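You operate a simulated robot arm through the tools that you are given. There is no shell and no other tool. Be economical: measure what you need, move in short steps, check, and stop when the job is done.

Carry out the task below with a simulated two-armed robot. There is one attempt and no reset: what you move stays moved.

JOB
Free the small wheel, brush the tray bed clean, clamp the wheel in again.
Fine: hold the tray for the stop; rest the wheel on the yellow outline; lay the brush back. Set down upright: hand brush. What is to be rubbed or washed off counts as gone when no trace of it is left.
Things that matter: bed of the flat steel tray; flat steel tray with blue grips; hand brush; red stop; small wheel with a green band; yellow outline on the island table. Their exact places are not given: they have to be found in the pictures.

Only the result counts: the job must be done as asked and must still hold three seconds after the hand-in. Knocking over, shifting, dropping, spilling or breaking anything else fails it.

ROBOT AND FRAMES
Two 7-joint arms with two-finger parallel grippers on one trunk, on a base that drives. Base frame: it is fixed to the floor where the robot stands at the start and does not move with it; the origin is under the middle of the robot, x ahead of it, y to its left, z up. Readings come in mm, degrees, newtons and seconds.
The left shoulder is at the start at [70, 163, 1145], the right one opposite. With the tool pointing down near the work surface each hand reaches from about 380 to 880 mm from the robot's upright axis, wherever it stands, measured 20 degrees to its own side. Places, roughly: bed of the flat steel tray [600, -100, 800]; hand brush (22x5x7 cm) [400, -500, 800]; red stop [600, -200, 800]; yellow outline on the island table [600, -700, 800]. Payload 3.43 kg a hand.
Tool frame (each hand has its own): the origin (TCP) lies between the finger pads and is the grasp point; the fingertips stand 34 mm ahead of it; z points along the fingers, y is the line along which they close. Largest opening 128 mm; finger width 24, thickness 12; the body of the gripper, 48 by 130 mm, starts 96 mm behind the TCP.
Orientation is that of the tool frame in the base frame, as a unit quaternion [x, y, z, w]. With the fingers straight down and closing along the base's y, the tool's x points along the base's -x, its y along +y and its z along -z.

CONTROLS
- The arms move only by the tool send_rows. It takes "left_increments", "right_increments" or both (then of equal length, played together; a hand with none holds still); each is a list that holds one entry, the list of rows, each a list of 6 numbers: the shift along the base's x, y, z in units of 200 mm (1.0 is 200 mm), then the turn, a rotation vector about the base's x, y, z in units of 180 degrees (1.0 is 180 degrees). In form: [[[dx, dy, dz, ax, ay, az], ...]]. A call has 1 to 8 rows; each row is the pose to reach, as a shift and turn from the pose commanded when the call began. "left_claw" and "right_claw" are, for a hand that has rows, the finger opening in mm, from 0 to 128, set as the call begins (left out, the last holds). A call with a number of a shift or a turn outside -1 to 1 is refused whole. Each row takes 0.2 s and may step no farther than 50 mm and 8.6 degrees from the row before; otherwise, or with a gripper value out of range, the whole call is refused. Where a pose cannot be reached the arm comes as near as it can. A force on the tool above 40 N (or 10 N above the force at the start of the call, whichever is more), or a blocked arm, ends the call early, and 0.2 s more pass. The fingers move at their own pace (about 153 mm/s each) and stop on an object; they squeeze with about 29 N. The grip force told is the motor's: it shows also when the fingers shut on nothing. Time passes only in rows, and 0.2 s behind the last, so rows that repeat a pose let the fingers close. It gives the time, the measured TCP pose, the force on the tool (base axes), the opening and the grip force at its end, in the units of the frame above (readings bear some noise), with the torque about the TCP (base axes, N m) and any sound that the robot's microphone picked up.
- Cameras (640 x 400 px; columns grow to the right, rows downward): "scene" is now at [127.5, -36.7, 1364.5]; the picture's right is [-0.42, -0.91, 0.00], its down [-0.57, 0.27, -0.78] and it looks along [0.70, -0.33, -0.63] (base axes); focal length 249 px, centre (320, 200). "left" rides on the left gripper at [76, 11, -160] in its tool frame; the picture's right is [-0.15, 0.99, 0.00], its down [-0.88, -0.13, -0.46] and it looks along [-0.45, -0.07, 0.89] (tool axes); focal length 234 px, centre (320, 200). "right" rides on the right gripper at [76, -11, -160] in its tool frame; the picture's right is [0.15, 0.99, 0.00], its down [-0.88, 0.13, -0.46] and it looks along [-0.45, 0.07, 0.89] (tool axes); focal length 234 px, centre (320, 200).
- camera(camera): a new picture of that camera. No time passes.
- lift_body(by): slides the trunk up (or, below 0, down) by that many mm; the arms and the scene camera ride with it, the base frame stays. It gives what a move gives, with no picture.
- base_move(legs): drives the robot by 1 to 6 legs, each [ahead, left, turn to the left] in mm, mm and degrees, along the robot's own axes; the way and the turn of a leg run together, so that a leg with both is an arc; at most 1500 mm and 180 degrees a leg. The arms and the cameras ride along, it lands a little off, and it stops where it bumps. It gives what a move gives.
- turn_head(pan, tilt): turns the head with the scene camera to pan (to the left, within 86 degrees either way) and tilt (down, from -29 to 69), counted from straight ahead of the robot. It gives what a move gives.
- locate(camera, pixels): for up to 12 pixels [column, row] of the newest picture of that camera ("zoom" is the newest enlarged one), the place [x, y, z] in the base frame of the surface seen there, good to about 3 mm. No time passes.
- zoom(camera, box): a new picture of the part [left, top, right, bottom] of that camera's present view, enlarged. No time passes.
- close_job(): hands the job in; it is judged then, once.

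Keep the steps short. Do not move on a guess: measure, check each grasp and each placing, and mend mistakes. In all there are 80 turns and 58 pictures (those below and enlarged ones count). Leave the grippers open and the arms clear of the work at the hand-in unless told otherwise, and finish with a single line.

The tools are called after "Call:" by a JSON object that holds its "method" and its "body". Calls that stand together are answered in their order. send_rows: Moves the arms, as the interface text tells. Its arguments: {"type":"object","properties":{"left_increments":{"type":"array","items":{"type":"array","items":{"type":"array","items":{"type":"number"}}}},"left_claw":{"type":"number"},"right_increments":{"type":"array","items":{"type":"array","items":{"type":"array","items":{"type":"number"}}}},"right_claw":{"type":"number"}},"required":[]} The other tools are called the same way: lift_body (by) slides the trunk up or down; base_move (legs) drives the base; turn_head (pan, tilt) turns the head that bears the scene camera; camera (camera) takes a picture; locate (camera, pixels) gives the place of the surface under pixels of a picture; zoom (camera, box) takes an enlarged picture of a part of a camera's view; close_job () hands the job in.

At the start:

```text
time_s: 0.0
left_eef_pos: [598.8, -15.3, 1069.2]
left_tool_rot: [0.0, 1.0, 0.0, 0.0]
left_contact_force: [0.8, 0.8, -0.1]
left_ft_torque: [-0.03, -0.02, 0.01]
left_width: 128.0
left_grip_force: 0.1
right_eef_pos: [378.7, -465.6, 1075.8]
right_tool_rot: [-0.001, 1.0, 0.0, 0.0]
right_contact_force: [-0.1, -0.2, 0.8]
right_ft_torque: [0.0, 0.01, -0.03]
right_width: 127.9
right_grip_force: 0.0
trunk travel left (down, up): [-625.0, 315.0]
robot x, y, heading: [-0.6, 2.8, 0.2]
head pan, tilt: [-24.8, 39.2]
```

scene: 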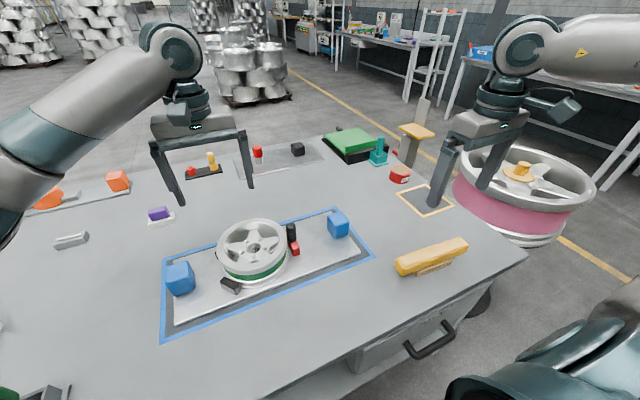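
right: 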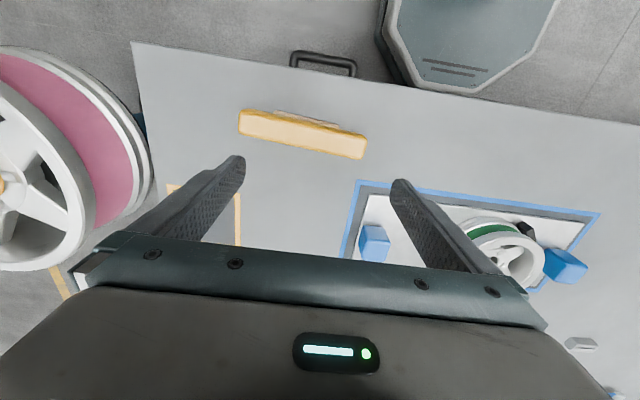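
left: 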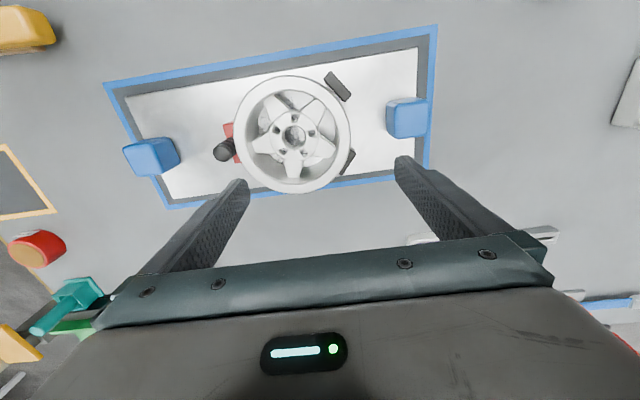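

I see the tray with the wheel around (253,250), the red stop near (294,247), the brush at (432,257) and the yellow outline at (425,200). I'll zoom in for details and locate them.

Call:
{"method": "zoom", "body": {"camera": "scene", "box": [150, 190, 390, 340]}}

Call:
{"method": "zoom", "body": {"camera": "left", "box": [100, 20, 450, 220]}}

Call:
{"method": "locate", "body": {"camera": "scene", "pixels": [[180, 278], [338, 224], [294, 249], [291, 233], [253, 245], [231, 286], [398, 265], [467, 246], [432, 252], [425, 200], [399, 190], [453, 208]]}}

```text
2.67 times, centred on (270, 265) of scene
```

zoom: 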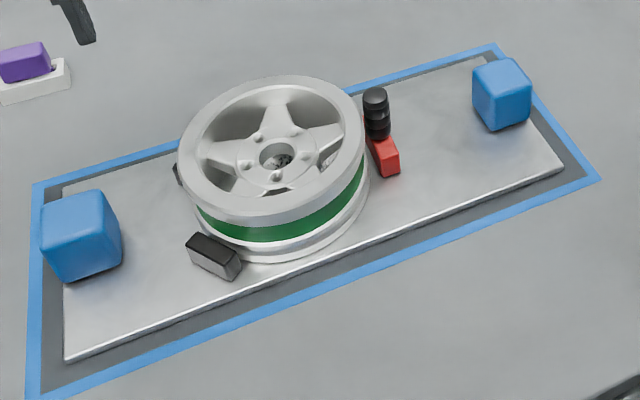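

```text
1.83 times, centred on (275, 120) of left
```

zoom: 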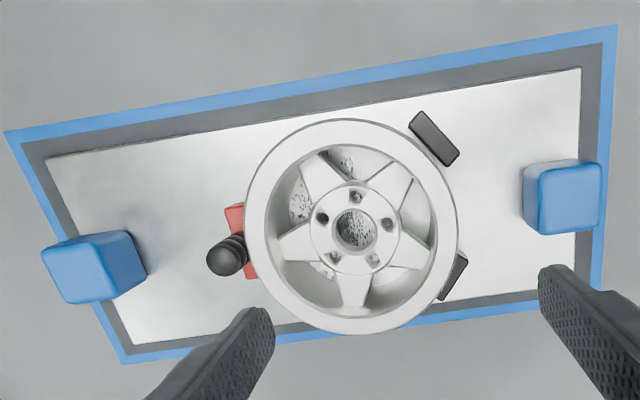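

```text
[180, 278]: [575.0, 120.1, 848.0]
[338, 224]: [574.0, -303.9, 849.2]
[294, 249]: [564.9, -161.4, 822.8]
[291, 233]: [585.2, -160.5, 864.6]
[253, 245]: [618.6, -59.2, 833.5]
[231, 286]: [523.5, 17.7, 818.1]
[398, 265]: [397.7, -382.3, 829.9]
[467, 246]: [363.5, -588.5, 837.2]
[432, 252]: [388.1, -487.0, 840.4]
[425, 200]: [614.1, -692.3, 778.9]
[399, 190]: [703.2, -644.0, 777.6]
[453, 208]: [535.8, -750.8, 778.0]
```

The wheel sits against two black chocks (+y side), with the red sliding stop and its black knob on the -y side. I'll measure the rim, the stop, the chocks and the grips in the left view.

Call:
{"method": "camera", "body": {"camera": "left"}}

Call:
{"method": "locate", "body": {"camera": "left", "pixels": [[238, 133], [346, 133], [292, 79], [292, 190], [224, 150], [235, 130], [229, 145], [338, 87], [347, 162], [294, 110], [407, 112], [150, 152]]}}

Call:
{"method": "zoom", "body": {"camera": "left", "box": [210, 65, 370, 205]}}

```text
52 pictures are left
```

left: 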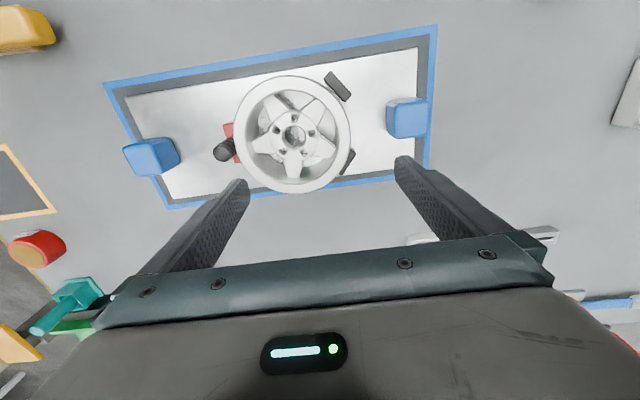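

```text
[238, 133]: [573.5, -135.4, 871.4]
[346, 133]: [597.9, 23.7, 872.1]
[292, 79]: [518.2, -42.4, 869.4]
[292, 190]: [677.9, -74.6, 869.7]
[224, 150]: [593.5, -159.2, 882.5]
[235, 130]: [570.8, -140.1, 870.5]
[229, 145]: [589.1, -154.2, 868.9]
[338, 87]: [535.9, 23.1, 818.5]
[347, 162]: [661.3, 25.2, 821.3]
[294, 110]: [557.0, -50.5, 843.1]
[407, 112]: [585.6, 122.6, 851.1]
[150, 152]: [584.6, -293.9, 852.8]
```

```text
2.86 times, centred on (290, 135) of left
```

zoom: 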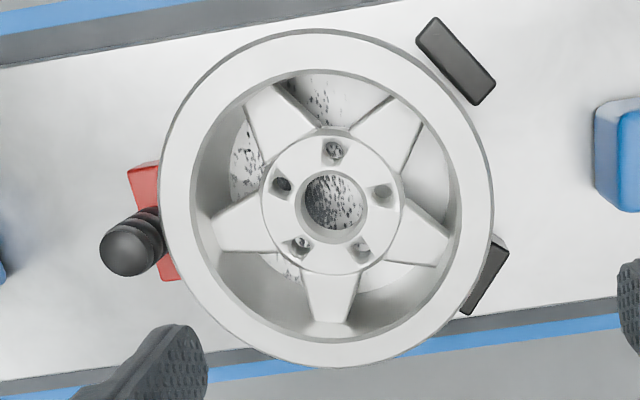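

The wheel is centred near (598,-58) with a diameter of about 165 mm and its top at z 871. I'll move the left hand above the left blue grip (585,122) and the right hand toward the stop for a closer look.

Call:
{"method": "send_rows", "body": {"left_increments": [[[-0.017, 0.171, -0.12, 0, 0, 0], [-0.034, 0.342, -0.24, 0, 0, 0], [-0.051, 0.513, -0.36, 0, 0, 0], [-0.069, 0.685, -0.5, 0, 0, 0]]], "right_increments": [[[0.13, 0.17, -0.05, 0, 0, 0], [0.26, 0.34, -0.1, 0, 0, 0], [0.39, 0.51, -0.15, 0, 0, 0], [0.53, 0.69, -0.2, 0, 0, 0]]]}}

Call:
{"method": "send_rows", "body": {"right_increments": [[[0.13, 0.15, -0.04, 0, 0, 0], [0.26, 0.3, -0.08, 0, 0, 0], [0.39, 0.45, -0.12, 0, 0, 0], [0.53, 0.6, -0.16, 0, 0, 0]]]}}

Call:
{"method": "camera", "body": {"camera": "right"}}

Call:
{"method": "camera", "body": {"camera": "left"}}

```text
time_s: 1.0
left_eef_pos: [585.8, 127.2, 967.2]
left_tool_rot: [0.0, 1.0, -0.002, 0.0]
left_contact_force: [1.1, -0.2, 0.4]
left_ft_torque: [0.0, 0.06, -0.01]
left_width: 128.0
left_grip_force: 0.0
right_eef_pos: [483.8, -323.4, 1035.8]
right_tool_rot: [0.0, 1.0, -0.001, -0.001]
right_contact_force: [0.1, 0.0, 1.1]
right_ft_torque: [-0.05, 0.01, -0.04]
right_width: 128.0
right_grip_force: 0.1
trunk travel left (down, up): [-625.0, 315.0]
robot x, y, heading: [0.7, -3.0, 0.0]
head pan, tilt: [-24.8, 39.2]
```

```text
time_s: 2.0
left_eef_pos: [585.9, 122.7, 966.4]
left_tool_rot: [0.0, 1.0, 0.001, -0.002]
left_contact_force: [0.4, -0.1, -1.4]
left_ft_torque: [0.0, 0.03, 0.0]
left_width: 127.7
left_grip_force: 0.0
right_eef_pos: [592.1, -207.5, 1001.7]
right_tool_rot: [0.0, 1.0, 0.0, -0.001]
right_contact_force: [0.0, -0.3, -0.6]
right_ft_torque: [0.01, 0.04, 0.0]
right_width: 128.0
right_grip_force: 0.1
trunk travel left (down, up): [-625.0, 315.0]
robot x, y, heading: [2.5, -0.4, -0.2]
head pan, tilt: [-24.8, 39.2]
```

```text
50 pictures are left
```

right: 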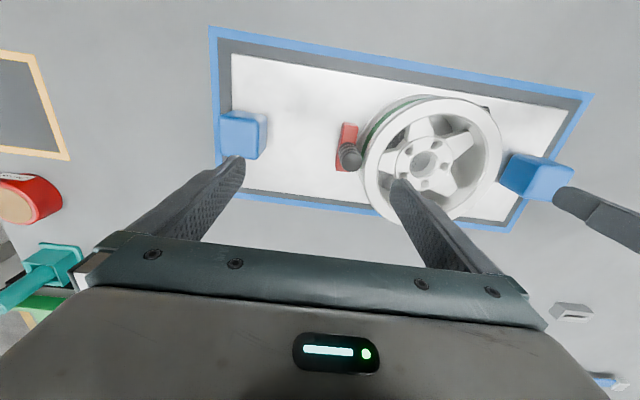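

```text
49 pictures are left
```

left: 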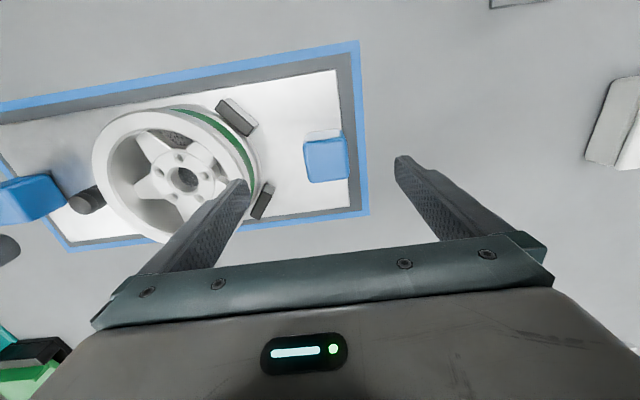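

Now I'll measure the left grip, the stop and the tray corners.

Call:
{"method": "locate", "body": {"camera": "left", "pixels": [[306, 148], [344, 145], [324, 137], [325, 180], [338, 75], [346, 205], [285, 130], [309, 163]]}}

Call:
{"method": "zoom", "body": {"camera": "right", "box": [300, 80, 460, 220]}}

Call:
{"method": "locate", "body": {"camera": "right", "pixels": [[350, 154], [348, 128], [340, 165], [338, 145], [300, 130], [234, 58], [222, 130], [262, 130], [240, 115], [238, 153], [425, 162], [445, 150]]}}

```text
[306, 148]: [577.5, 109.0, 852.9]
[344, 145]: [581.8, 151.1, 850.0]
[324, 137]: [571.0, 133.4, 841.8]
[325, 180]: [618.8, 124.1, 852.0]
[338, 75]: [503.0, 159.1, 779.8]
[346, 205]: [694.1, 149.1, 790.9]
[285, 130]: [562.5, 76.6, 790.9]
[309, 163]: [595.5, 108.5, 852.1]
```

```text
2.86 times, centred on (380, 150) of right
```

zoom: 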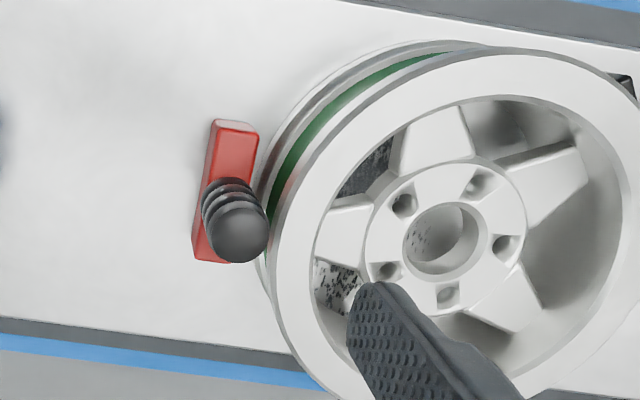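

```text
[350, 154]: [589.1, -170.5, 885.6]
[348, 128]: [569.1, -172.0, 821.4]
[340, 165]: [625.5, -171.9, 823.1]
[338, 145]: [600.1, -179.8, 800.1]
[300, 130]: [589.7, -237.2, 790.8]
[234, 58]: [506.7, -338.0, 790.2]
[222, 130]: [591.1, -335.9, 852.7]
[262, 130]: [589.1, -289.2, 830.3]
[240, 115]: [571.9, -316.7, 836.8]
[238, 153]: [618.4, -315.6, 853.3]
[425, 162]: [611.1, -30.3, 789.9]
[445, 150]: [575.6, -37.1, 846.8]
```

The left grip is about 45 mm, centred (597,130), top 852. The stop's knob is near (597,-171), top 886. I'll lower the left hand around the grip with the fingers at 90 mm.

Call:
{"method": "send_rows", "body": {"left_increments": [[[0.03, 0.02, -0.1, 0, 0, 0], [0.06, 0.037, -0.3, 0, 0, 0], [0.06, 0.037, -0.5, 0, 0, 0], [0.06, 0.037, -0.66, 0, 0, 0], [0.06, 0.037, -0.66, 0, 0, 0]]], "left_claw": 90}}

Call:
{"method": "send_rows", "body": {"left_increments": [[[0, 0, 0, 0, 0, 0], [0, 0, 0, 0, 0, 0]]], "left_claw": 0}}

Call:
{"method": "zoom", "body": {"camera": "right", "box": [300, 60, 620, 260]}}

```text
time_s: 3.2
left_eef_pos: [597.3, 131.0, 836.2]
left_tool_rot: [0.0, 1.0, 0.0, 0.0]
left_contact_force: [0.5, -0.5, 0.4]
left_ft_torque: [0.02, -0.02, -0.03]
left_width: 90.0
left_grip_force: 0.1
right_eef_pos: [588.5, -207.4, 1003.7]
right_tool_rot: [-0.001, 1.0, 0.0, 0.0]
right_contact_force: [0.4, -0.2, -0.6]
right_ft_torque: [0.04, 0.02, -0.02]
right_width: 128.0
right_grip_force: 0.1
trunk travel left (down, up): [-625.0, 315.0]
robot x, y, heading: [-1.4, 2.9, -0.2]
head pan, tilt: [-24.8, 39.2]
```

```text
time_s: 3.8
left_eef_pos: [597.0, 130.1, 836.8]
left_tool_rot: [0.0, 1.0, 0.001, 0.001]
left_contact_force: [0.1, -2.9, 0.3]
left_ft_torque: [-0.43, -0.19, -0.06]
left_width: 54.9
left_grip_force: 28.4
right_eef_pos: [588.6, -208.1, 1003.3]
right_tool_rot: [0.001, 1.0, 0.0, 0.0]
right_contact_force: [-0.6, 0.0, -0.3]
right_ft_torque: [0.01, -0.01, -0.02]
right_width: 127.8
right_grip_force: 0.0
trunk travel left (down, up): [-625.0, 315.0]
robot x, y, heading: [-1.1, 0.3, 0.2]
head pan, tilt: [-24.8, 39.2]
```

```text
2.00 times, centred on (460, 160) of right
```

zoom: 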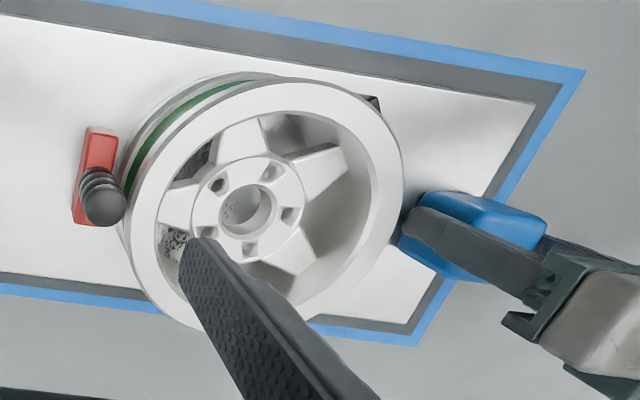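

The grip is held (width 55). Next I'll pin down the knob centre and the red block in the right view.

Call:
{"method": "locate", "body": {"camera": "zoom", "pixels": [[103, 206], [90, 206], [118, 206], [100, 140], [80, 215], [240, 205], [150, 230], [215, 125], [300, 165], [230, 185], [185, 210], [280, 250]]}}

Call:
{"method": "send_rows", "body": {"right_increments": [[[0, 0.02, 0, 0, 0, 0.047], [0, 0.04, 0, 0, 0, 0.094], [0, 0.06, 0, 0, 0, 0.141], [0, 0.08, 0, 0, 0, 0.188], [0, 0.1, 0, 0, 0, 0.235], [0, 0.12, 0, 0, 0, 0.282], [0, 0.14, 0, 0, 0, 0.329], [0, 0.16, 0, 0, 0, 0.376]]], "right_claw": 70}}

Call:
{"method": "send_rows", "body": {"right_increments": [[[0, 0, 0, 0, 0, 0.047], [0, 0, 0, 0, 0, 0.094], [0, 0, 0, 0, 0, 0.124], [0, 0, 0, 0, 0, 0.124]]]}}

Call:
{"method": "camera", "body": {"camera": "right"}}

```text
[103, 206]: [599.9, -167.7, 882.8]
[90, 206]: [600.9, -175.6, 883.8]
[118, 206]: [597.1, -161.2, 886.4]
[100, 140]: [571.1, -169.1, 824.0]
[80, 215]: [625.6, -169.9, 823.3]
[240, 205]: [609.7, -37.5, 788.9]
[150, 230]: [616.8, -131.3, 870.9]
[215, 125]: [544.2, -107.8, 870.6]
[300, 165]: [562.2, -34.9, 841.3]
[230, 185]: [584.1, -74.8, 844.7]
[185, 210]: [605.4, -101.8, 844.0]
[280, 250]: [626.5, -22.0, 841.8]
```

```text
time_s: 5.6
left_eef_pos: [597.6, 132.3, 836.8]
left_tool_rot: [-0.002, 1.0, 0.0, 0.0]
left_contact_force: [-2.3, 3.3, 0.1]
left_ft_torque: [-0.73, -0.67, 0.07]
left_width: 55.1
left_grip_force: 29.4
right_eef_pos: [538.7, -145.6, 999.8]
right_tool_rot: [-0.551, 0.835, -0.007, 0.003]
right_contact_force: [0.2, 0.1, 0.3]
right_ft_torque: [0.0, 0.0, 0.0]
right_width: 70.1
right_grip_force: 0.1
right hand out of reach, approached as far as the arm can: row 7, 8
trunk travel left (down, up): [-625.0, 315.0]
robot x, y, heading: [-2.5, 3.1, 0.1]
head pan, tilt: [-24.8, 39.2]
```

```text
time_s: 6.6
left_eef_pos: [597.3, 132.2, 837.1]
left_tool_rot: [-0.001, 1.0, 0.001, 0.0]
left_contact_force: [2.7, 1.5, 0.0]
left_ft_torque: [-0.01, 0.1, 0.4]
left_width: 54.9
left_grip_force: 29.2
right_eef_pos: [440.6, -120.9, 973.9]
right_tool_rot: [-0.684, 0.729, -0.018, 0.012]
right_contact_force: [0.2, -0.2, -0.3]
right_ft_torque: [-0.02, -0.02, 0.01]
right_width: 70.0
right_grip_force: 0.0
right hand out of reach, approached as far as the arm can: row 1, 2, 3, 4
trunk travel left (down, up): [-625.0, 315.0]
robot x, y, heading: [-0.6, 1.0, 0.1]
head pan, tilt: [-24.8, 39.2]
```

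```text
46 pictures are left
```

right: 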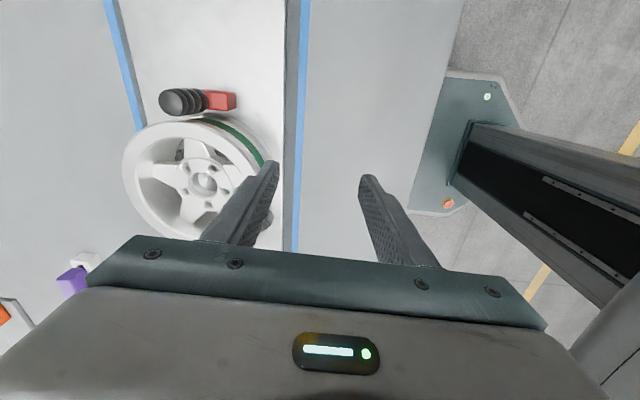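

That wrist direction runs out of reach, so I'll turn back and rotate the other way.

Call:
{"method": "send_rows", "body": {"right_increments": [[[0, 0, 0, 0, 0, -0.047], [0, 0, 0, 0, 0, -0.094], [0, 0, 0, 0, 0, -0.141], [0, 0, 0, 0, 0, -0.188], [0, 0, 0, 0, 0, -0.235], [0, 0, 0, 0, 0, -0.282], [0, 0, 0, 0, 0, -0.329], [0, 0, 0, 0, 0, -0.376]]]}}

Call:
{"method": "send_rows", "body": {"right_increments": [[[0, -0.02, 0, 0, 0, -0.047], [0, -0.04, 0, 0, 0, -0.094], [0, -0.06, 0, 0, 0, -0.141], [0, -0.08, 0, 0, 0, -0.188], [0, -0.1, 0, 0, 0, -0.235], [0, -0.12, 0, 0, 0, -0.282], [0, -0.12, 0, 0, 0, -0.329], [0, -0.12, 0, 0, 0, -0.376]]]}}

```text
time_s: 8.4
left_eef_pos: [597.6, 131.2, 836.3]
left_tool_rot: [0.0, 1.0, -0.001, 0.0]
left_contact_force: [4.7, 3.6, 1.7]
left_ft_torque: [0.19, -0.24, 0.34]
left_width: 54.7
left_grip_force: 28.7
right_eef_pos: [439.2, -128.5, 975.7]
right_tool_rot: [-0.16, 0.987, -0.02, 0.0]
right_contact_force: [-0.7, -0.3, 0.2]
right_ft_torque: [0.0, 0.04, 0.02]
right_width: 70.1
right_grip_force: 0.1
right hand out of reach, approached as far as the arm can: row 7, 8
trunk travel left (down, up): [-625.0, 315.0]
robot x, y, heading: [0.9, 0.7, -0.1]
head pan, tilt: [-24.8, 39.2]
```

```text
time_s: 10.2
left_eef_pos: [596.5, 130.9, 836.8]
left_tool_rot: [0.0, 1.0, 0.0, 0.0]
left_contact_force: [2.6, 3.6, 2.2]
left_ft_torque: [0.07, -0.3, 0.43]
left_width: 55.0
left_grip_force: 28.6
right_eef_pos: [437.9, -150.7, 975.6]
right_tool_rot: [0.416, 0.909, -0.018, -0.011]
right_contact_force: [0.2, -0.5, 0.7]
right_ft_torque: [-0.04, 0.02, 0.01]
right_width: 70.0
right_grip_force: 0.1
trunk travel left (down, up): [-625.0, 315.0]
robot x, y, heading: [0.5, 1.3, 0.3]
head pan, tilt: [-24.8, 39.2]
```

This direction works. I'll finish the turn (about 41° more) and move over the knob at (598,-170).

Call:
{"method": "send_rows", "body": {"right_increments": [[[0.15, -0.02, 0.0, 0.001, -0.002, -0.046], [0.3, -0.04, 0, 0.002, -0.004, -0.092], [0.45, -0.06, 0.01, 0.003, -0.006, -0.138], [0.6, -0.08, 0.02, 0.003, -0.009, -0.184], [0.75, -0.095, 0.02, 0.003, -0.012, -0.228], [0.8, -0.095, 0.02, 0.003, -0.012, -0.228]]]}}

Call:
{"method": "camera", "body": {"camera": "right"}}

```text
time_s: 11.6
left_eef_pos: [595.6, 131.6, 836.2]
left_tool_rot: [0.0, 1.0, 0.0, 0.001]
left_contact_force: [1.0, 4.1, 0.7]
left_ft_torque: [0.07, 0.2, 0.3]
left_width: 54.7
left_grip_force: 29.1
right_eef_pos: [599.1, -170.4, 979.9]
right_tool_rot: [0.707, 0.707, -0.001, -0.002]
right_contact_force: [-0.4, 0.3, -0.4]
right_ft_torque: [0.02, -0.02, 0.02]
right_width: 70.1
right_grip_force: 0.0
trunk travel left (down, up): [-625.0, 315.0]
robot x, y, heading: [2.0, -2.2, -0.1]
head pan, tilt: [-24.8, 39.2]
```

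```text
45 pictures are left
```

right: 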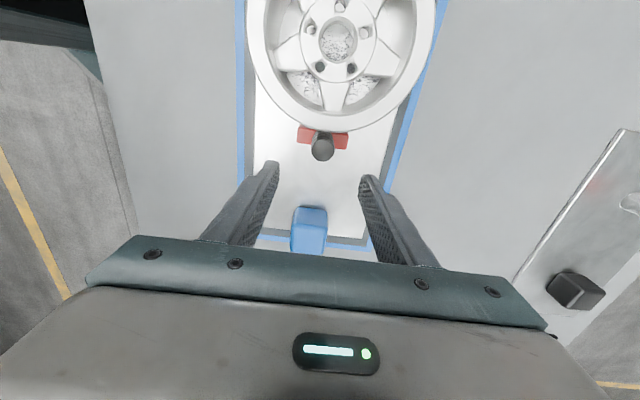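

Aligned over the knob. I'll descend to TCP z 866 and close.

Call:
{"method": "send_rows", "body": {"right_increments": [[[0, 0, -0.2, 0, 0, 0], [0, 0, -0.4, 0, 0, 0], [0, 0, -0.57, 0, 0, 0], [0, 0, -0.57, 0, 0, 0]]]}}

Call:
{"method": "send_rows", "body": {"right_increments": [[[0, 0, 0, 0, 0, 0], [0, 0, 0, 0, 0, 0]]], "right_claw": 0}}

Call:
{"method": "zoom", "body": {"camera": "scene", "box": [150, 150, 390, 300]}}

```text
time_s: 12.6
left_eef_pos: [596.2, 131.2, 836.2]
left_tool_rot: [0.0, 1.0, 0.0, 0.0]
left_contact_force: [1.2, 2.4, -0.3]
left_ft_torque: [0.05, 0.33, -0.08]
left_width: 54.5
left_grip_force: 29.2
right_eef_pos: [580.4, -198.4, 884.0]
right_tool_rot: [0.707, 0.708, -0.001, -0.001]
right_contact_force: [0.0, 0.3, 0.3]
right_ft_torque: [-0.01, 0.01, -0.01]
right_width: 70.0
right_grip_force: 0.0
right hand out of reach, approached as far as the arm can: row 1, 2, 3, 4
trunk travel left (down, up): [-625.0, 315.0]
robot x, y, heading: [1.5, 3.7, 0.0]
head pan, tilt: [-24.8, 39.2]
```

```text
time_s: 13.2
left_eef_pos: [595.9, 131.6, 837.1]
left_tool_rot: [0.0, 1.0, 0.0, 0.0]
left_contact_force: [-0.3, 2.9, 0.1]
left_ft_torque: [0.03, 0.36, -0.07]
left_width: 54.9
left_grip_force: 29.2
right_eef_pos: [580.3, -199.1, 883.7]
right_tool_rot: [0.707, 0.707, 0.0, -0.002]
right_contact_force: [-0.4, -0.1, 0.0]
right_ft_torque: [-0.02, 0.02, -0.03]
right_width: 0.0
right_grip_force: 28.8
trunk travel left (down, up): [-625.0, 315.0]
robot x, y, heading: [1.1, 2.0, 0.1]
head pan, tilt: [-24.8, 39.2]
```

```text
2.67 times, centred on (270, 225) of scene
```

zoom: 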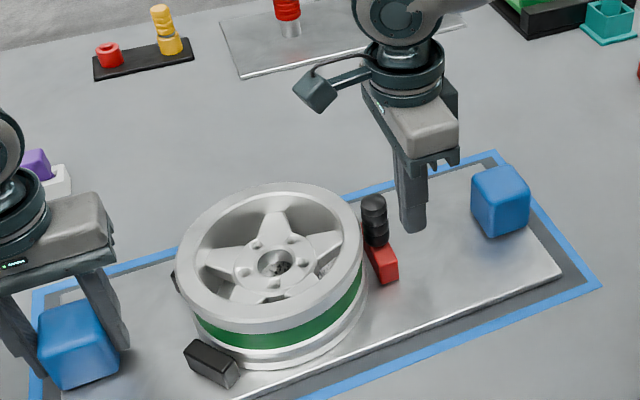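

The full 90° turn isn't reachable that low. The knob (top 886) stands above the rim (871), so I'll grip its upper 13 mm with the normal orientation, fingertips above the rim. First I'll rise and turn back.

Call:
{"method": "send_rows", "body": {"right_increments": [[[0, 0, 0.2, 0, 0, 0.047], [0, 0, 0.4, 0, 0, 0.094], [0, 0, 0.4, 0, 0, 0.141], [0, 0, 0.4, 0, 0, 0.188], [0, 0, 0.4, 0, 0, 0.235], [0, 0, 0.4, 0, 0, 0.282], [0, 0, 0.4, 0, 0, 0.329], [0, 0, 0.4, 0, 0, 0.376]]]}}

Call:
{"method": "send_rows", "body": {"right_increments": [[[0.02, 0.03, 0, 0, 0, 0.047], [0.05, 0.06, 0, 0, 0, 0.094], [0.07, 0.1, 0, 0, 0, 0.124], [0.09, 0.14, 0, 0, 0, 0.124]]], "right_claw": 50}}

Call:
{"method": "camera", "body": {"camera": "right"}}

```text
time_s: 15.0
left_eef_pos: [596.2, 131.7, 836.6]
left_tool_rot: [0.0, 1.0, -0.001, 0.0]
left_contact_force: [-2.5, 1.1, -0.4]
left_ft_torque: [-0.18, -0.59, 0.33]
left_width: 54.9
left_grip_force: 29.1
right_eef_pos: [578.6, -198.5, 963.9]
right_tool_rot: [0.193, 0.981, -0.002, -0.001]
right_contact_force: [0.6, -1.0, -0.4]
right_ft_torque: [0.03, 0.0, 0.0]
right_width: 0.1
right_grip_force: 29.2
trunk travel left (down, up): [-625.0, 315.0]
robot x, y, heading: [0.5, 1.5, -0.1]
head pan, tilt: [-24.8, 39.2]
```

```text
time_s: 16.0
left_eef_pos: [597.9, 131.1, 836.5]
left_tool_rot: [0.0, 1.0, 0.0, -0.001]
left_contact_force: [-0.7, 1.3, 0.5]
left_ft_torque: [-0.02, -0.41, 0.07]
left_width: 55.0
left_grip_force: 28.9
right_eef_pos: [594.8, -171.9, 965.7]
right_tool_rot: [0.0, 1.0, -0.002, 0.0]
right_contact_force: [0.2, -0.6, -0.2]
right_ft_torque: [0.0, -0.01, -0.01]
right_width: 50.1
right_grip_force: 0.2
right hand out of reach, approached as far as the arm can: row 4
trunk travel left (down, up): [-625.0, 315.0]
robot x, y, heading: [1.7, 0.8, -0.1]
head pan, tilt: [-24.8, 39.2]
```

```text
43 pictures are left
```

right: 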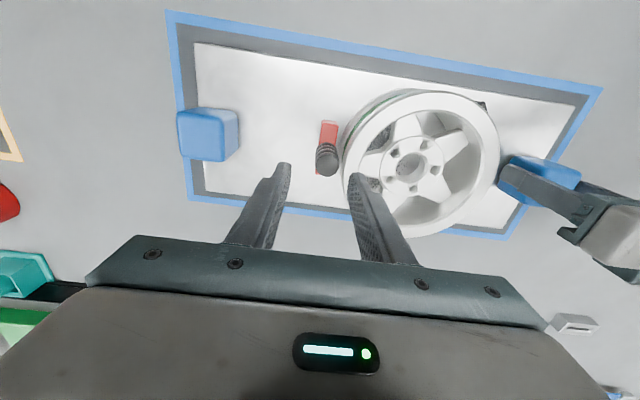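

The hand is over the knob at (595,-172). I'll descend to TCP z 904 (tips at 870) and check.

Call:
{"method": "send_rows", "body": {"right_increments": [[[0.01, 0, -0.1, 0, 0, 0], [0.01, 0, -0.2, 0, 0, 0], [0.01, 0, -0.29, 0, 0, 0], [0.01, 0, -0.29, 0, 0, 0]]]}}

Call:
{"method": "zoom", "body": {"camera": "scene", "box": [200, 150, 360, 270]}}

```text
time_s: 17.0
left_eef_pos: [595.4, 131.0, 837.4]
left_tool_rot: [-0.001, 1.0, 0.0, 0.0]
left_contact_force: [-0.8, 2.1, 6.4]
left_ft_torque: [-0.23, 0.79, 0.08]
left_width: 54.7
left_grip_force: 29.0
right_eef_pos: [589.5, -186.5, 919.7]
right_tool_rot: [0.0, 1.0, 0.002, 0.006]
right_contact_force: [-4.3, 0.7, 8.7]
right_ft_torque: [0.29, 0.17, 0.1]
right_width: 50.5
right_grip_force: 0.3
right hand out of reach, approached as far as the arm can: row 1, 2, 3, 4
trunk travel left (down, up): [-625.0, 315.0]
robot x, y, heading: [0.6, -1.2, 0.1]
head pan, tilt: [-24.8, 39.2]
stopped in row 4 (right hand): the force on the tool passed its limit (the readings are from after the stop); the commanded pose is now the measured one
```

```text
3.33 times, centred on (280, 210) of scene
```

zoom: 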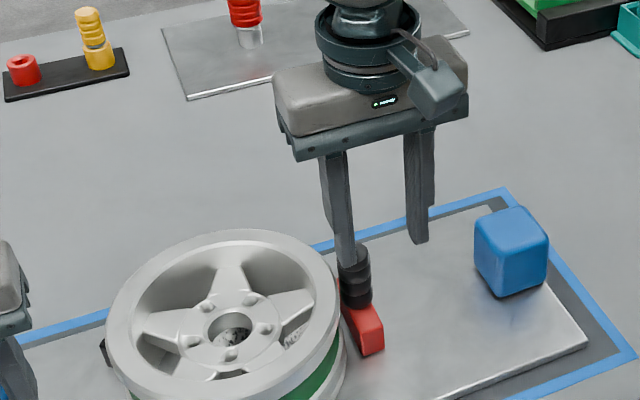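

The right arm can't reach far enough inward here; a finger touched the top of the knob, so I'll back off. I'll release the tray, raise both hands and shift the base 90 mm left so the stop lies more on the right arm's side.

Call:
{"method": "send_rows", "body": {"left_increments": [[[0, 0, 0, 0, 0, 0], [0, 0, 0, 0, 0, 0], [0, 0, 0.2, 0, 0, 0], [0, 0, 0.4, 0, 0, 0], [0, 0, 0.6, 0, 0, 0]]], "left_claw": 90, "right_increments": [[[0, 0, 0.15, 0, 0, 0], [0, -0.1, 0.3, 0, 0, 0], [0, -0.2, 0.4, 0, 0, 0], [0, -0.3, 0.5, 0, 0, 0], [0, -0.4, 0.5, 0, 0, 0]]]}}

Call:
{"method": "base_move", "body": {"legs": [[0, 90, 0]]}}

Call:
{"method": "camera", "body": {"camera": "scene"}}

```text
time_s: 18.2
left_eef_pos: [595.9, 130.0, 955.7]
left_tool_rot: [0.0, 1.0, 0.001, -0.001]
left_contact_force: [0.1, 0.2, -0.7]
left_ft_torque: [0.03, -0.01, -0.04]
left_width: 90.0
left_grip_force: 0.1
right_eef_pos: [589.4, -271.2, 1017.2]
right_tool_rot: [0.0, 1.0, 0.002, 0.005]
right_contact_force: [0.1, 0.6, 0.4]
right_ft_torque: [0.04, 0.0, -0.01]
right_width: 50.0
right_grip_force: 0.1
trunk travel left (down, up): [-625.0, 315.0]
robot x, y, heading: [-0.2, -1.0, -0.3]
head pan, tilt: [-24.8, 39.2]
```

```text
time_s: 19.3
left_eef_pos: [597.0, 220.7, 953.1]
left_tool_rot: [0.0, 1.0, 0.0, -0.001]
left_contact_force: [0.3, -0.5, -0.4]
left_ft_torque: [-0.06, -0.02, -0.04]
left_width: 90.0
left_grip_force: 0.2
right_eef_pos: [590.8, -180.2, 1017.8]
right_tool_rot: [-0.001, 1.0, 0.001, 0.004]
right_contact_force: [-0.3, -0.4, -0.3]
right_ft_torque: [-0.01, 0.01, -0.04]
right_width: 50.2
right_grip_force: 0.0
trunk travel left (down, up): [-625.0, 315.0]
robot x, y, heading: [0.7, 85.5, 0.0]
head pan, tilt: [-24.8, 39.2]
```

```text
41 pictures are left
```

scene: 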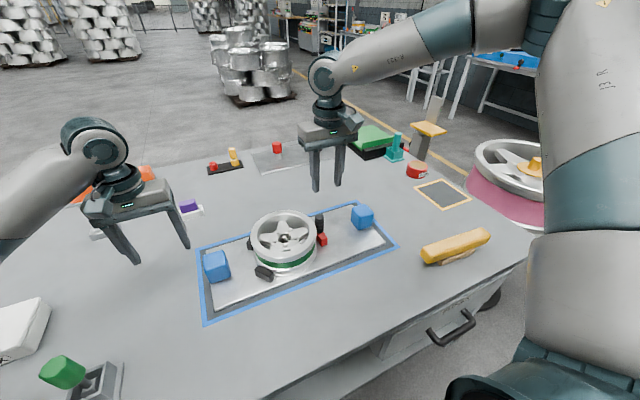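

I'll re-measure the left grip and the knob after the move.

Call:
{"method": "zoom", "body": {"camera": "scene", "box": [190, 190, 400, 320]}}

Call:
{"method": "locate", "body": {"camera": "scene", "pixels": [[214, 256], [207, 258], [224, 252], [320, 217], [320, 222], [325, 240], [204, 318], [198, 248], [398, 246], [351, 203]]}}

```text
3.05 times, centred on (295, 255) of scene
```

zoom: 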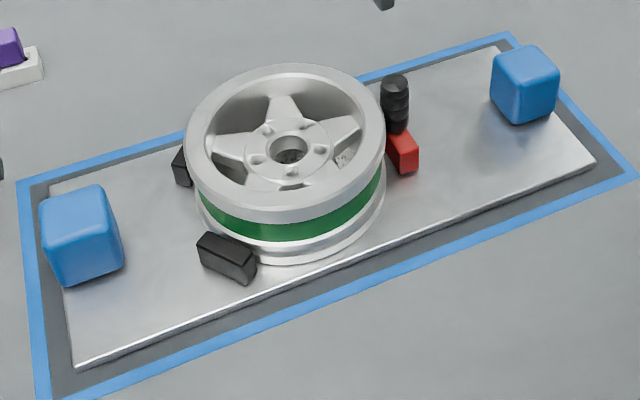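

```text
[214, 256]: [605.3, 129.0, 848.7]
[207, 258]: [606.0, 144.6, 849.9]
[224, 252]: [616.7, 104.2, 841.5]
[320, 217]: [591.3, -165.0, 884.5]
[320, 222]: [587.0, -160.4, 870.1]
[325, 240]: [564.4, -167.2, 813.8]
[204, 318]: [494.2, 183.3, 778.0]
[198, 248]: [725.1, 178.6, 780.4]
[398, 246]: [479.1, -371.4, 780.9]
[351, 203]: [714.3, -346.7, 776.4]
```

Tray unmoved. I'll move the left hand back over and down onto the grip while the right hand aligns above the knob.

Call:
{"method": "send_rows", "body": {"left_increments": [[[0, -0.22, 0, 0, 0, 0], [0, -0.45, 0, 0, 0, 0], [0, -0.45, -0.2, 0, 0, 0], [0, -0.45, -0.4, 0, 0, 0], [0, -0.45, -0.585, 0, 0, 0], [0, -0.45, -0.585, 0, 0, 0]]], "right_increments": [[[0.03, 0.05, -0.1, 0, 0, 0], [0.03, 0.05, -0.25, 0, 0, 0], [0.03, 0.05, -0.25, 0, 0, 0], [0.03, 0.05, -0.25, 0, 0, 0], [0.03, 0.05, -0.25, 0, 0, 0], [0.03, 0.05, -0.25, 0, 0, 0]]]}}

Call:
{"method": "send_rows", "body": {"left_increments": [[[0, 0, 0, 0, 0, 0], [0, 0, 0, 0, 0, 0]]], "left_claw": 0}}

Call:
{"method": "camera", "body": {"camera": "right"}}

```text
time_s: 20.7
left_eef_pos: [598.2, 129.4, 837.9]
left_tool_rot: [-0.001, 1.0, 0.0, -0.001]
left_contact_force: [0.6, 0.5, 0.2]
left_ft_torque: [-0.01, 0.03, 0.03]
left_width: 89.9
left_grip_force: 0.0
right_eef_pos: [596.6, -168.8, 967.7]
right_tool_rot: [-0.001, 1.0, 0.003, 0.005]
right_contact_force: [0.3, 0.5, 0.4]
right_ft_torque: [0.0, 0.04, -0.02]
right_width: 50.1
right_grip_force: 0.1
trunk travel left (down, up): [-625.0, 315.0]
robot x, y, heading: [2.1, 90.5, 0.2]
head pan, tilt: [-24.8, 39.2]
```

```text
time_s: 21.3
left_eef_pos: [598.5, 130.6, 837.7]
left_tool_rot: [-0.002, 1.0, 0.001, 0.0]
left_contact_force: [0.3, 1.1, 1.2]
left_ft_torque: [0.14, -0.31, 0.3]
left_width: 54.8
left_grip_force: 28.9
right_eef_pos: [597.9, -168.7, 965.9]
right_tool_rot: [0.0, 1.0, 0.001, 0.005]
right_contact_force: [0.4, 0.0, -0.2]
right_ft_torque: [0.02, -0.01, 0.0]
right_width: 50.0
right_grip_force: 0.1
trunk travel left (down, up): [-625.0, 315.0]
robot x, y, heading: [0.7, 93.3, -0.1]
head pan, tilt: [-24.8, 39.2]
```

```text
39 pictures are left
```

right: 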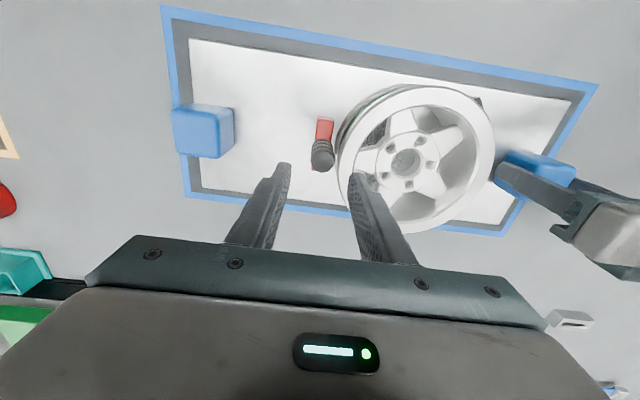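

No reach problem now. I'll descend to z 905 over the knob and close.

Call:
{"method": "send_rows", "body": {"right_increments": [[[0, -0.005, -0.15, 0, 0, 0], [0, -0.005, -0.305, 0, 0, 0], [0, -0.005, -0.305, 0, 0, 0]]]}}

Call:
{"method": "send_rows", "body": {"right_increments": [[[0, 0, 0, 0, 0, 0], [0, 0, 0, 0, 0, 0]]], "right_claw": 0}}

Call:
{"method": "zoom", "body": {"camera": "scene", "box": [230, 180, 390, 280]}}

```text
time_s: 22.1
left_eef_pos: [597.7, 130.3, 837.3]
left_tool_rot: [-0.001, 1.0, 0.0, -0.002]
left_contact_force: [2.5, 1.7, -0.2]
left_ft_torque: [0.08, 0.12, 0.24]
left_width: 55.1
left_grip_force: 29.3
right_eef_pos: [598.1, -171.7, 905.7]
right_tool_rot: [-0.001, 1.0, 0.001, 0.005]
right_contact_force: [0.1, 0.2, -0.6]
right_ft_torque: [0.0, -0.04, 0.0]
right_width: 50.2
right_grip_force: 0.2
trunk travel left (down, up): [-625.0, 315.0]
robot x, y, heading: [-6.5, 89.8, -0.2]
head pan, tilt: [-24.8, 39.2]
```

```text
time_s: 22.7
left_eef_pos: [597.4, 128.6, 836.7]
left_tool_rot: [0.0, 1.0, -0.001, -0.001]
left_contact_force: [3.2, -17.0, 0.5]
left_ft_torque: [0.19, -0.16, 0.52]
left_width: 54.9
left_grip_force: 29.4
right_eef_pos: [596.9, -170.4, 905.2]
right_tool_rot: [0.0, 1.0, 0.003, 0.004]
right_contact_force: [-4.6, 14.2, 0.3]
right_ft_torque: [0.56, -0.04, 0.2]
right_width: 27.6
right_grip_force: 29.0
trunk travel left (down, up): [-625.0, 315.0]
robot x, y, heading: [4.5, 87.0, 0.0]
head pan, tilt: [-24.8, 39.2]
```

```text
4.00 times, centred on (310, 230) of scene
```

zoom: 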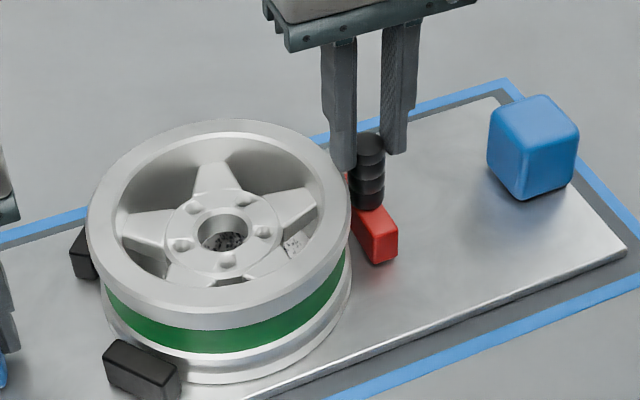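

Knob gripped (27.6 mm). I'll pull it gently along -y in 8 mm steps.

Call:
{"method": "send_rows", "body": {"right_increments": [[[0, -0.04, 0, 0, 0, 0], [0, -0.08, 0, 0, 0, 0], [0, -0.12, 0, 0, 0, 0], [0, -0.16, 0, 0, 0, 0], [0, -0.2, 0, 0, 0, 0]]]}}

Call:
{"method": "zoom", "body": {"camera": "scene", "box": [230, 180, 390, 280]}}

```text
time_s: 23.9
left_eef_pos: [597.5, 129.5, 837.1]
left_tool_rot: [-0.002, 1.0, 0.0, -0.003]
left_contact_force: [-2.7, -16.0, 0.2]
left_ft_torque: [-0.21, 0.17, -0.46]
left_width: 54.9
left_grip_force: 29.0
right_eef_pos: [596.5, -212.2, 906.5]
right_tool_rot: [-0.001, 1.0, 0.001, 0.004]
right_contact_force: [1.2, 13.4, -1.6]
right_ft_torque: [0.36, -0.41, 0.09]
right_width: 27.5
right_grip_force: 28.7
trunk travel left (down, up): [-625.0, 315.0]
robot x, y, heading: [-2.3, 88.4, 0.1]
head pan, tilt: [-24.8, 39.2]
```

```text
4.00 times, centred on (310, 230) of scene
```

zoom: 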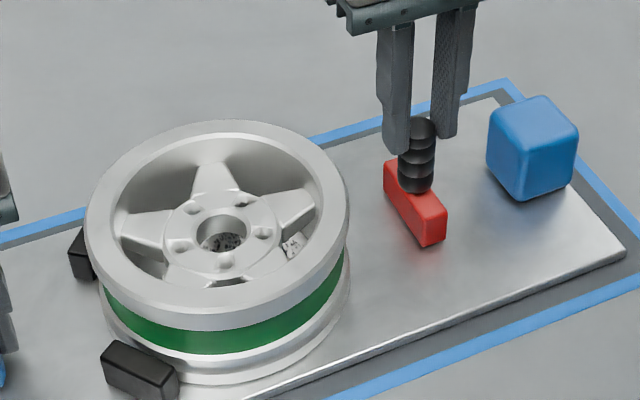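

The stop slides (now 40 mm clear). I'll pull 16 mm more, release the knob and rise.

Call:
{"method": "send_rows", "body": {"right_increments": [[[0, -0.04, 0, 0, 0, 0], [0, -0.08, 0, 0, 0, 0], [0, -0.08, 0, 0, 0, 0]]]}}

Call:
{"method": "send_rows", "body": {"right_increments": [[[0, 0, 0, 0, 0, 0], [0, 0, 0.1, 0, 0, 0], [0, 0, 0.3, 0, 0, 0], [0, 0, 0.5, 0, 0, 0]]], "right_claw": 60}}

Call:
{"method": "camera", "body": {"camera": "right"}}

```text
time_s: 24.7
left_eef_pos: [597.6, 128.8, 837.0]
left_tool_rot: [-0.001, 1.0, 0.001, -0.002]
left_contact_force: [-0.1, -15.3, -0.3]
left_ft_torque: [-0.29, 0.59, -0.14]
left_width: 55.1
left_grip_force: 29.3
right_eef_pos: [596.6, -228.9, 905.3]
right_tool_rot: [0.0, 1.0, 0.001, 0.004]
right_contact_force: [-0.9, 12.6, -0.1]
right_ft_torque: [0.25, 0.68, 0.02]
right_width: 27.5
right_grip_force: 29.1
trunk travel left (down, up): [-625.0, 315.0]
robot x, y, heading: [2.4, 88.8, 0.0]
head pan, tilt: [-24.8, 39.2]
```

```text
time_s: 25.7
left_eef_pos: [598.2, 131.9, 837.1]
left_tool_rot: [-0.003, 1.0, 0.0, -0.001]
left_contact_force: [-2.2, 4.7, -0.1]
left_ft_torque: [-0.25, -0.5, 0.36]
left_width: 54.9
left_grip_force: 28.7
right_eef_pos: [594.1, -226.0, 1005.5]
right_tool_rot: [-0.001, 1.0, 0.0, 0.004]
right_contact_force: [-1.0, -0.2, -0.2]
right_ft_torque: [-0.01, -0.01, 0.0]
right_width: 60.0
right_grip_force: 0.1
trunk travel left (down, up): [-625.0, 315.0]
robot x, y, heading: [1.3, 89.5, -0.1]
head pan, tilt: [-24.8, 39.2]
```

```text
36 pictures are left
```

right: 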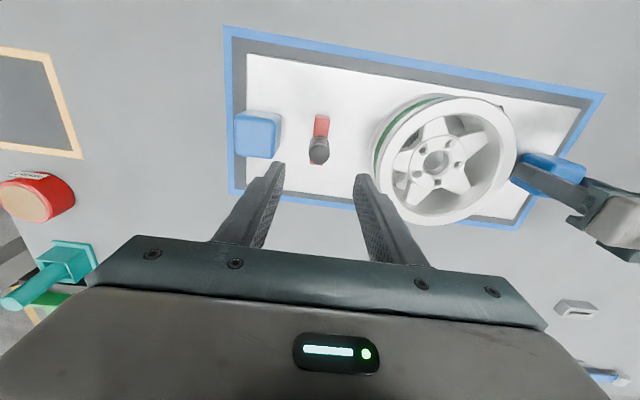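

The stop stays put. Now I need the rim geometry for a two-handed rim grip at its ±y sides, plus the outline and the space to the right.

Call:
{"method": "locate", "body": {"camera": "right", "pixels": [[382, 165], [511, 150], [452, 99], [440, 220], [398, 168], [494, 150], [386, 152], [502, 140], [408, 165], [478, 150], [40, 55], [75, 150]]}}

Call:
{"method": "turn_head", "body": {"pan": -60, "tilt": 40}}

Call:
{"method": "camera", "body": {"camera": "scene"}}

```text
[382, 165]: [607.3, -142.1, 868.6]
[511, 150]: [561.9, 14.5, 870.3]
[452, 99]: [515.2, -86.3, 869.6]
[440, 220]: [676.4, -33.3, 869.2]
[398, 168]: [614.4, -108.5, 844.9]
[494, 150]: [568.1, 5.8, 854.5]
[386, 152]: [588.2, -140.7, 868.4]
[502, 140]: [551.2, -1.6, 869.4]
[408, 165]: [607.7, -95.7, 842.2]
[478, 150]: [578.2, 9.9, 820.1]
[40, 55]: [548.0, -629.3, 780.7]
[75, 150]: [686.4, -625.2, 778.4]
```

```text
time_s: 26.7
left_eef_pos: [598.0, 130.8, 836.4]
left_tool_rot: [-0.001, 1.0, 0.001, -0.001]
left_contact_force: [1.1, 4.5, 0.1]
left_ft_torque: [0.22, -0.39, 0.48]
left_width: 54.8
left_grip_force: 28.5
right_eef_pos: [591.9, -227.7, 1005.1]
right_tool_rot: [-0.001, 1.0, 0.001, 0.004]
right_contact_force: [1.2, -0.7, -0.3]
right_ft_torque: [0.0, 0.01, 0.03]
right_width: 60.0
right_grip_force: 0.0
trunk travel left (down, up): [-625.0, 315.0]
robot x, y, heading: [1.6, 85.4, -0.0]
head pan, tilt: [-60.0, 40.0]
```

```text
35 pictures are left
```

scene: 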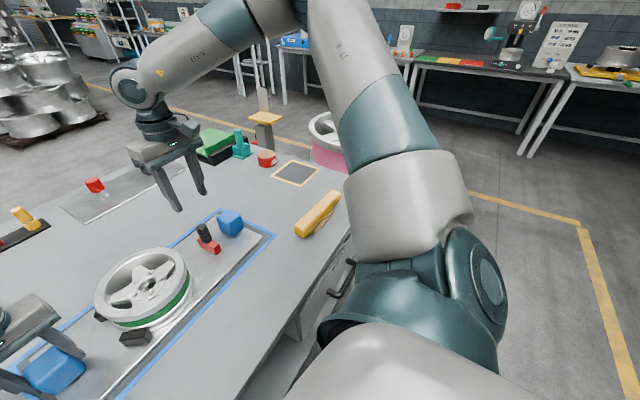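

The floor on the right is clear except for the big pink wheel beyond the table end. I'll measure the outline corners and that wheel.

Call:
{"method": "locate", "body": {"camera": "scene", "pixels": [[272, 176], [289, 161], [319, 168], [301, 186], [296, 173], [330, 125], [320, 150], [345, 195], [318, 216], [299, 234], [338, 194], [350, 235]]}}

Call:
{"method": "zoom", "body": {"camera": "scene", "box": [240, 100, 400, 250]}}

```text
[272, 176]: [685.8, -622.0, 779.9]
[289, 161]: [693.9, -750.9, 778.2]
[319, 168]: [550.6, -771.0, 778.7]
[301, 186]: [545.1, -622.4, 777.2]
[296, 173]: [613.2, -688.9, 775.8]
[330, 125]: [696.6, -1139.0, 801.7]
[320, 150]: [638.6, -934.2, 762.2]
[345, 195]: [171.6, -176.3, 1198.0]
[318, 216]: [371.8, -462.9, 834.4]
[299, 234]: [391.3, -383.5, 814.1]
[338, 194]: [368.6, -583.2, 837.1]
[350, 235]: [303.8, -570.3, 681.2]
```

```text
2.67 times, centred on (320, 175) of scene
```

zoom: 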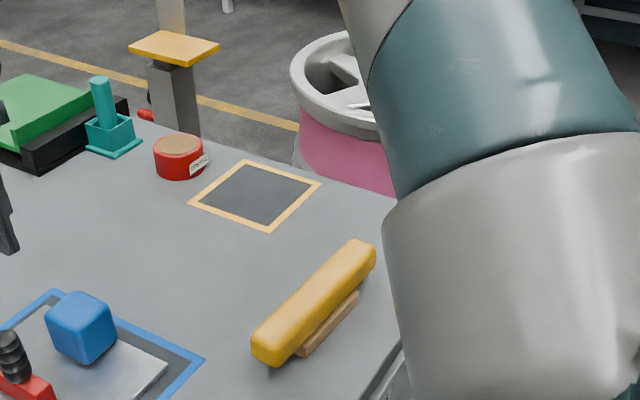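

Outline centre ≈ (618,-693). The wheel centre is ≈ (597,-60), R≈84, with the rim about 13 mm thick. I'll release the tray, then bring both hands above the rim at y=17 and y=-137.

Call:
{"method": "send_rows", "body": {"left_increments": [[[0, 0, 0, 0, 0, 0], [0, 0, 0, 0, 0, 0], [0, 0, 0.2, 0, 0, 0], [0, 0, 0.4, 0, 0, 0], [0, -0.2, 0.6, 0, 0, 0], [0, -0.4, 0.6, 0, 0, 0], [0, -0.57, 0.6, 0, 0, 0], [0, -0.57, 0.6, 0, 0, 0]]], "left_claw": 70}}

Call:
{"method": "send_rows", "body": {"right_increments": [[[0.01, 0.15, -0.1, 0, 0, 0], [0.02, 0.3, -0.2, 0, 0, 0], [0.02, 0.45, -0.22, 0, 0, 0], [0.02, 0.45, -0.22, 0, 0, 0]]], "right_claw": 60}}

Call:
{"method": "turn_head", "body": {"pan": -20, "tilt": 42}}

Call:
{"method": "camera", "body": {"camera": "scene"}}

```text
refused: row 5 steps farther than a row can; nothing moved
```

```text
time_s: 27.7
left_eef_pos: [597.6, 128.7, 838.2]
left_tool_rot: [0.001, 1.0, -0.001, -0.002]
left_contact_force: [-0.1, -4.2, 0.9]
left_ft_torque: [-0.15, 0.33, -0.42]
left_width: 55.0
left_grip_force: 29.1
right_eef_pos: [599.7, -139.5, 962.6]
right_tool_rot: [-0.001, 1.0, 0.002, 0.005]
right_contact_force: [-0.3, -0.3, 0.0]
right_ft_torque: [-0.02, -0.01, 0.03]
right_width: 60.0
right_grip_force: 0.1
trunk travel left (down, up): [-625.0, 315.0]
robot x, y, heading: [-1.8, 89.5, 0.2]
head pan, tilt: [-60.0, 40.0]
```

```text
time_s: 28.8
left_eef_pos: [597.4, 128.6, 836.9]
left_tool_rot: [-0.001, 1.0, 0.0, -0.001]
left_contact_force: [-1.7, -5.4, -0.1]
left_ft_torque: [-0.55, 0.35, -0.34]
left_width: 54.5
left_grip_force: 28.5
right_eef_pos: [600.0, -138.5, 963.8]
right_tool_rot: [0.0, 1.0, 0.002, 0.004]
right_contact_force: [0.1, 0.3, -0.5]
right_ft_torque: [0.04, 0.02, 0.03]
right_width: 60.0
right_grip_force: 0.0
trunk travel left (down, up): [-625.0, 315.0]
robot x, y, heading: [-0.2, 87.9, -0.1]
head pan, tilt: [-20.0, 42.0]
```

```text
33 pictures are left
```

scene: 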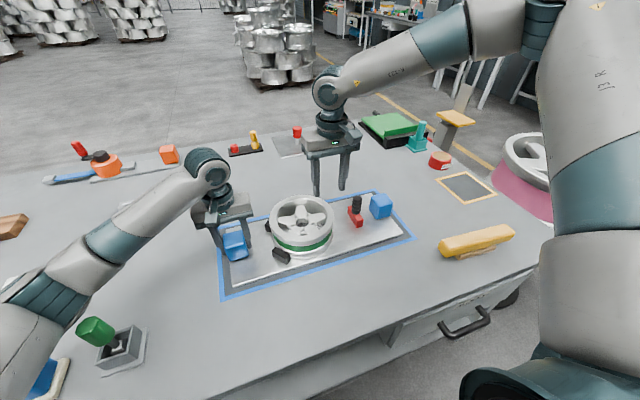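

The left call was refused because one step was too long. I'll repeat it with shorter steps; the right hand is already in place.

Call:
{"method": "send_rows", "body": {"left_increments": [[[0, 0, 0, 0, 0, 0], [0, 0, 0, 0, 0, 0], [0, 0, 0.22, 0, 0, 0], [0, 0, 0.42, 0, 0, 0], [0, -0.12, 0.6, 0, 0, 0], [0, -0.35, 0.6, 0, 0, 0], [0, -0.56, 0.6, 0, 0, 0], [0, -0.56, 0.6, 0, 0, 0]]], "left_claw": 70}}

Call:
{"method": "camera", "body": {"camera": "left"}}

```text
time_s: 30.6
left_eef_pos: [593.6, 19.2, 956.0]
left_tool_rot: [-0.002, 1.0, 0.0, -0.001]
left_contact_force: [-0.3, -0.4, 0.4]
left_ft_torque: [-0.04, -0.02, -0.03]
left_width: 70.0
left_grip_force: 0.1
right_eef_pos: [600.6, -137.6, 962.7]
right_tool_rot: [-0.001, 1.0, 0.001, 0.005]
right_contact_force: [0.2, 0.2, -1.2]
right_ft_torque: [-0.05, -0.02, -0.01]
right_width: 60.0
right_grip_force: 0.1
trunk travel left (down, up): [-625.0, 315.0]
robot x, y, heading: [-3.8, 88.4, -0.2]
head pan, tilt: [-20.0, 42.0]
```

```text
32 pictures are left
```

left: 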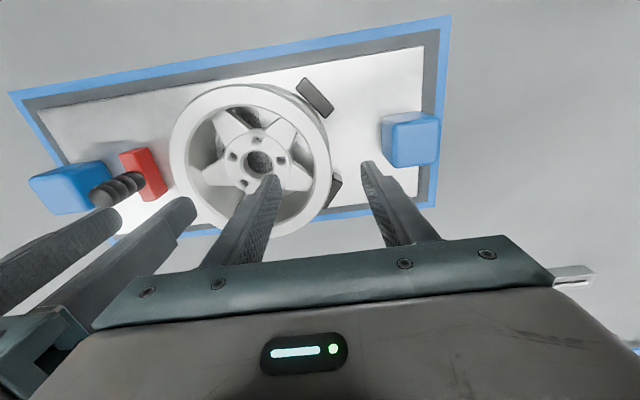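

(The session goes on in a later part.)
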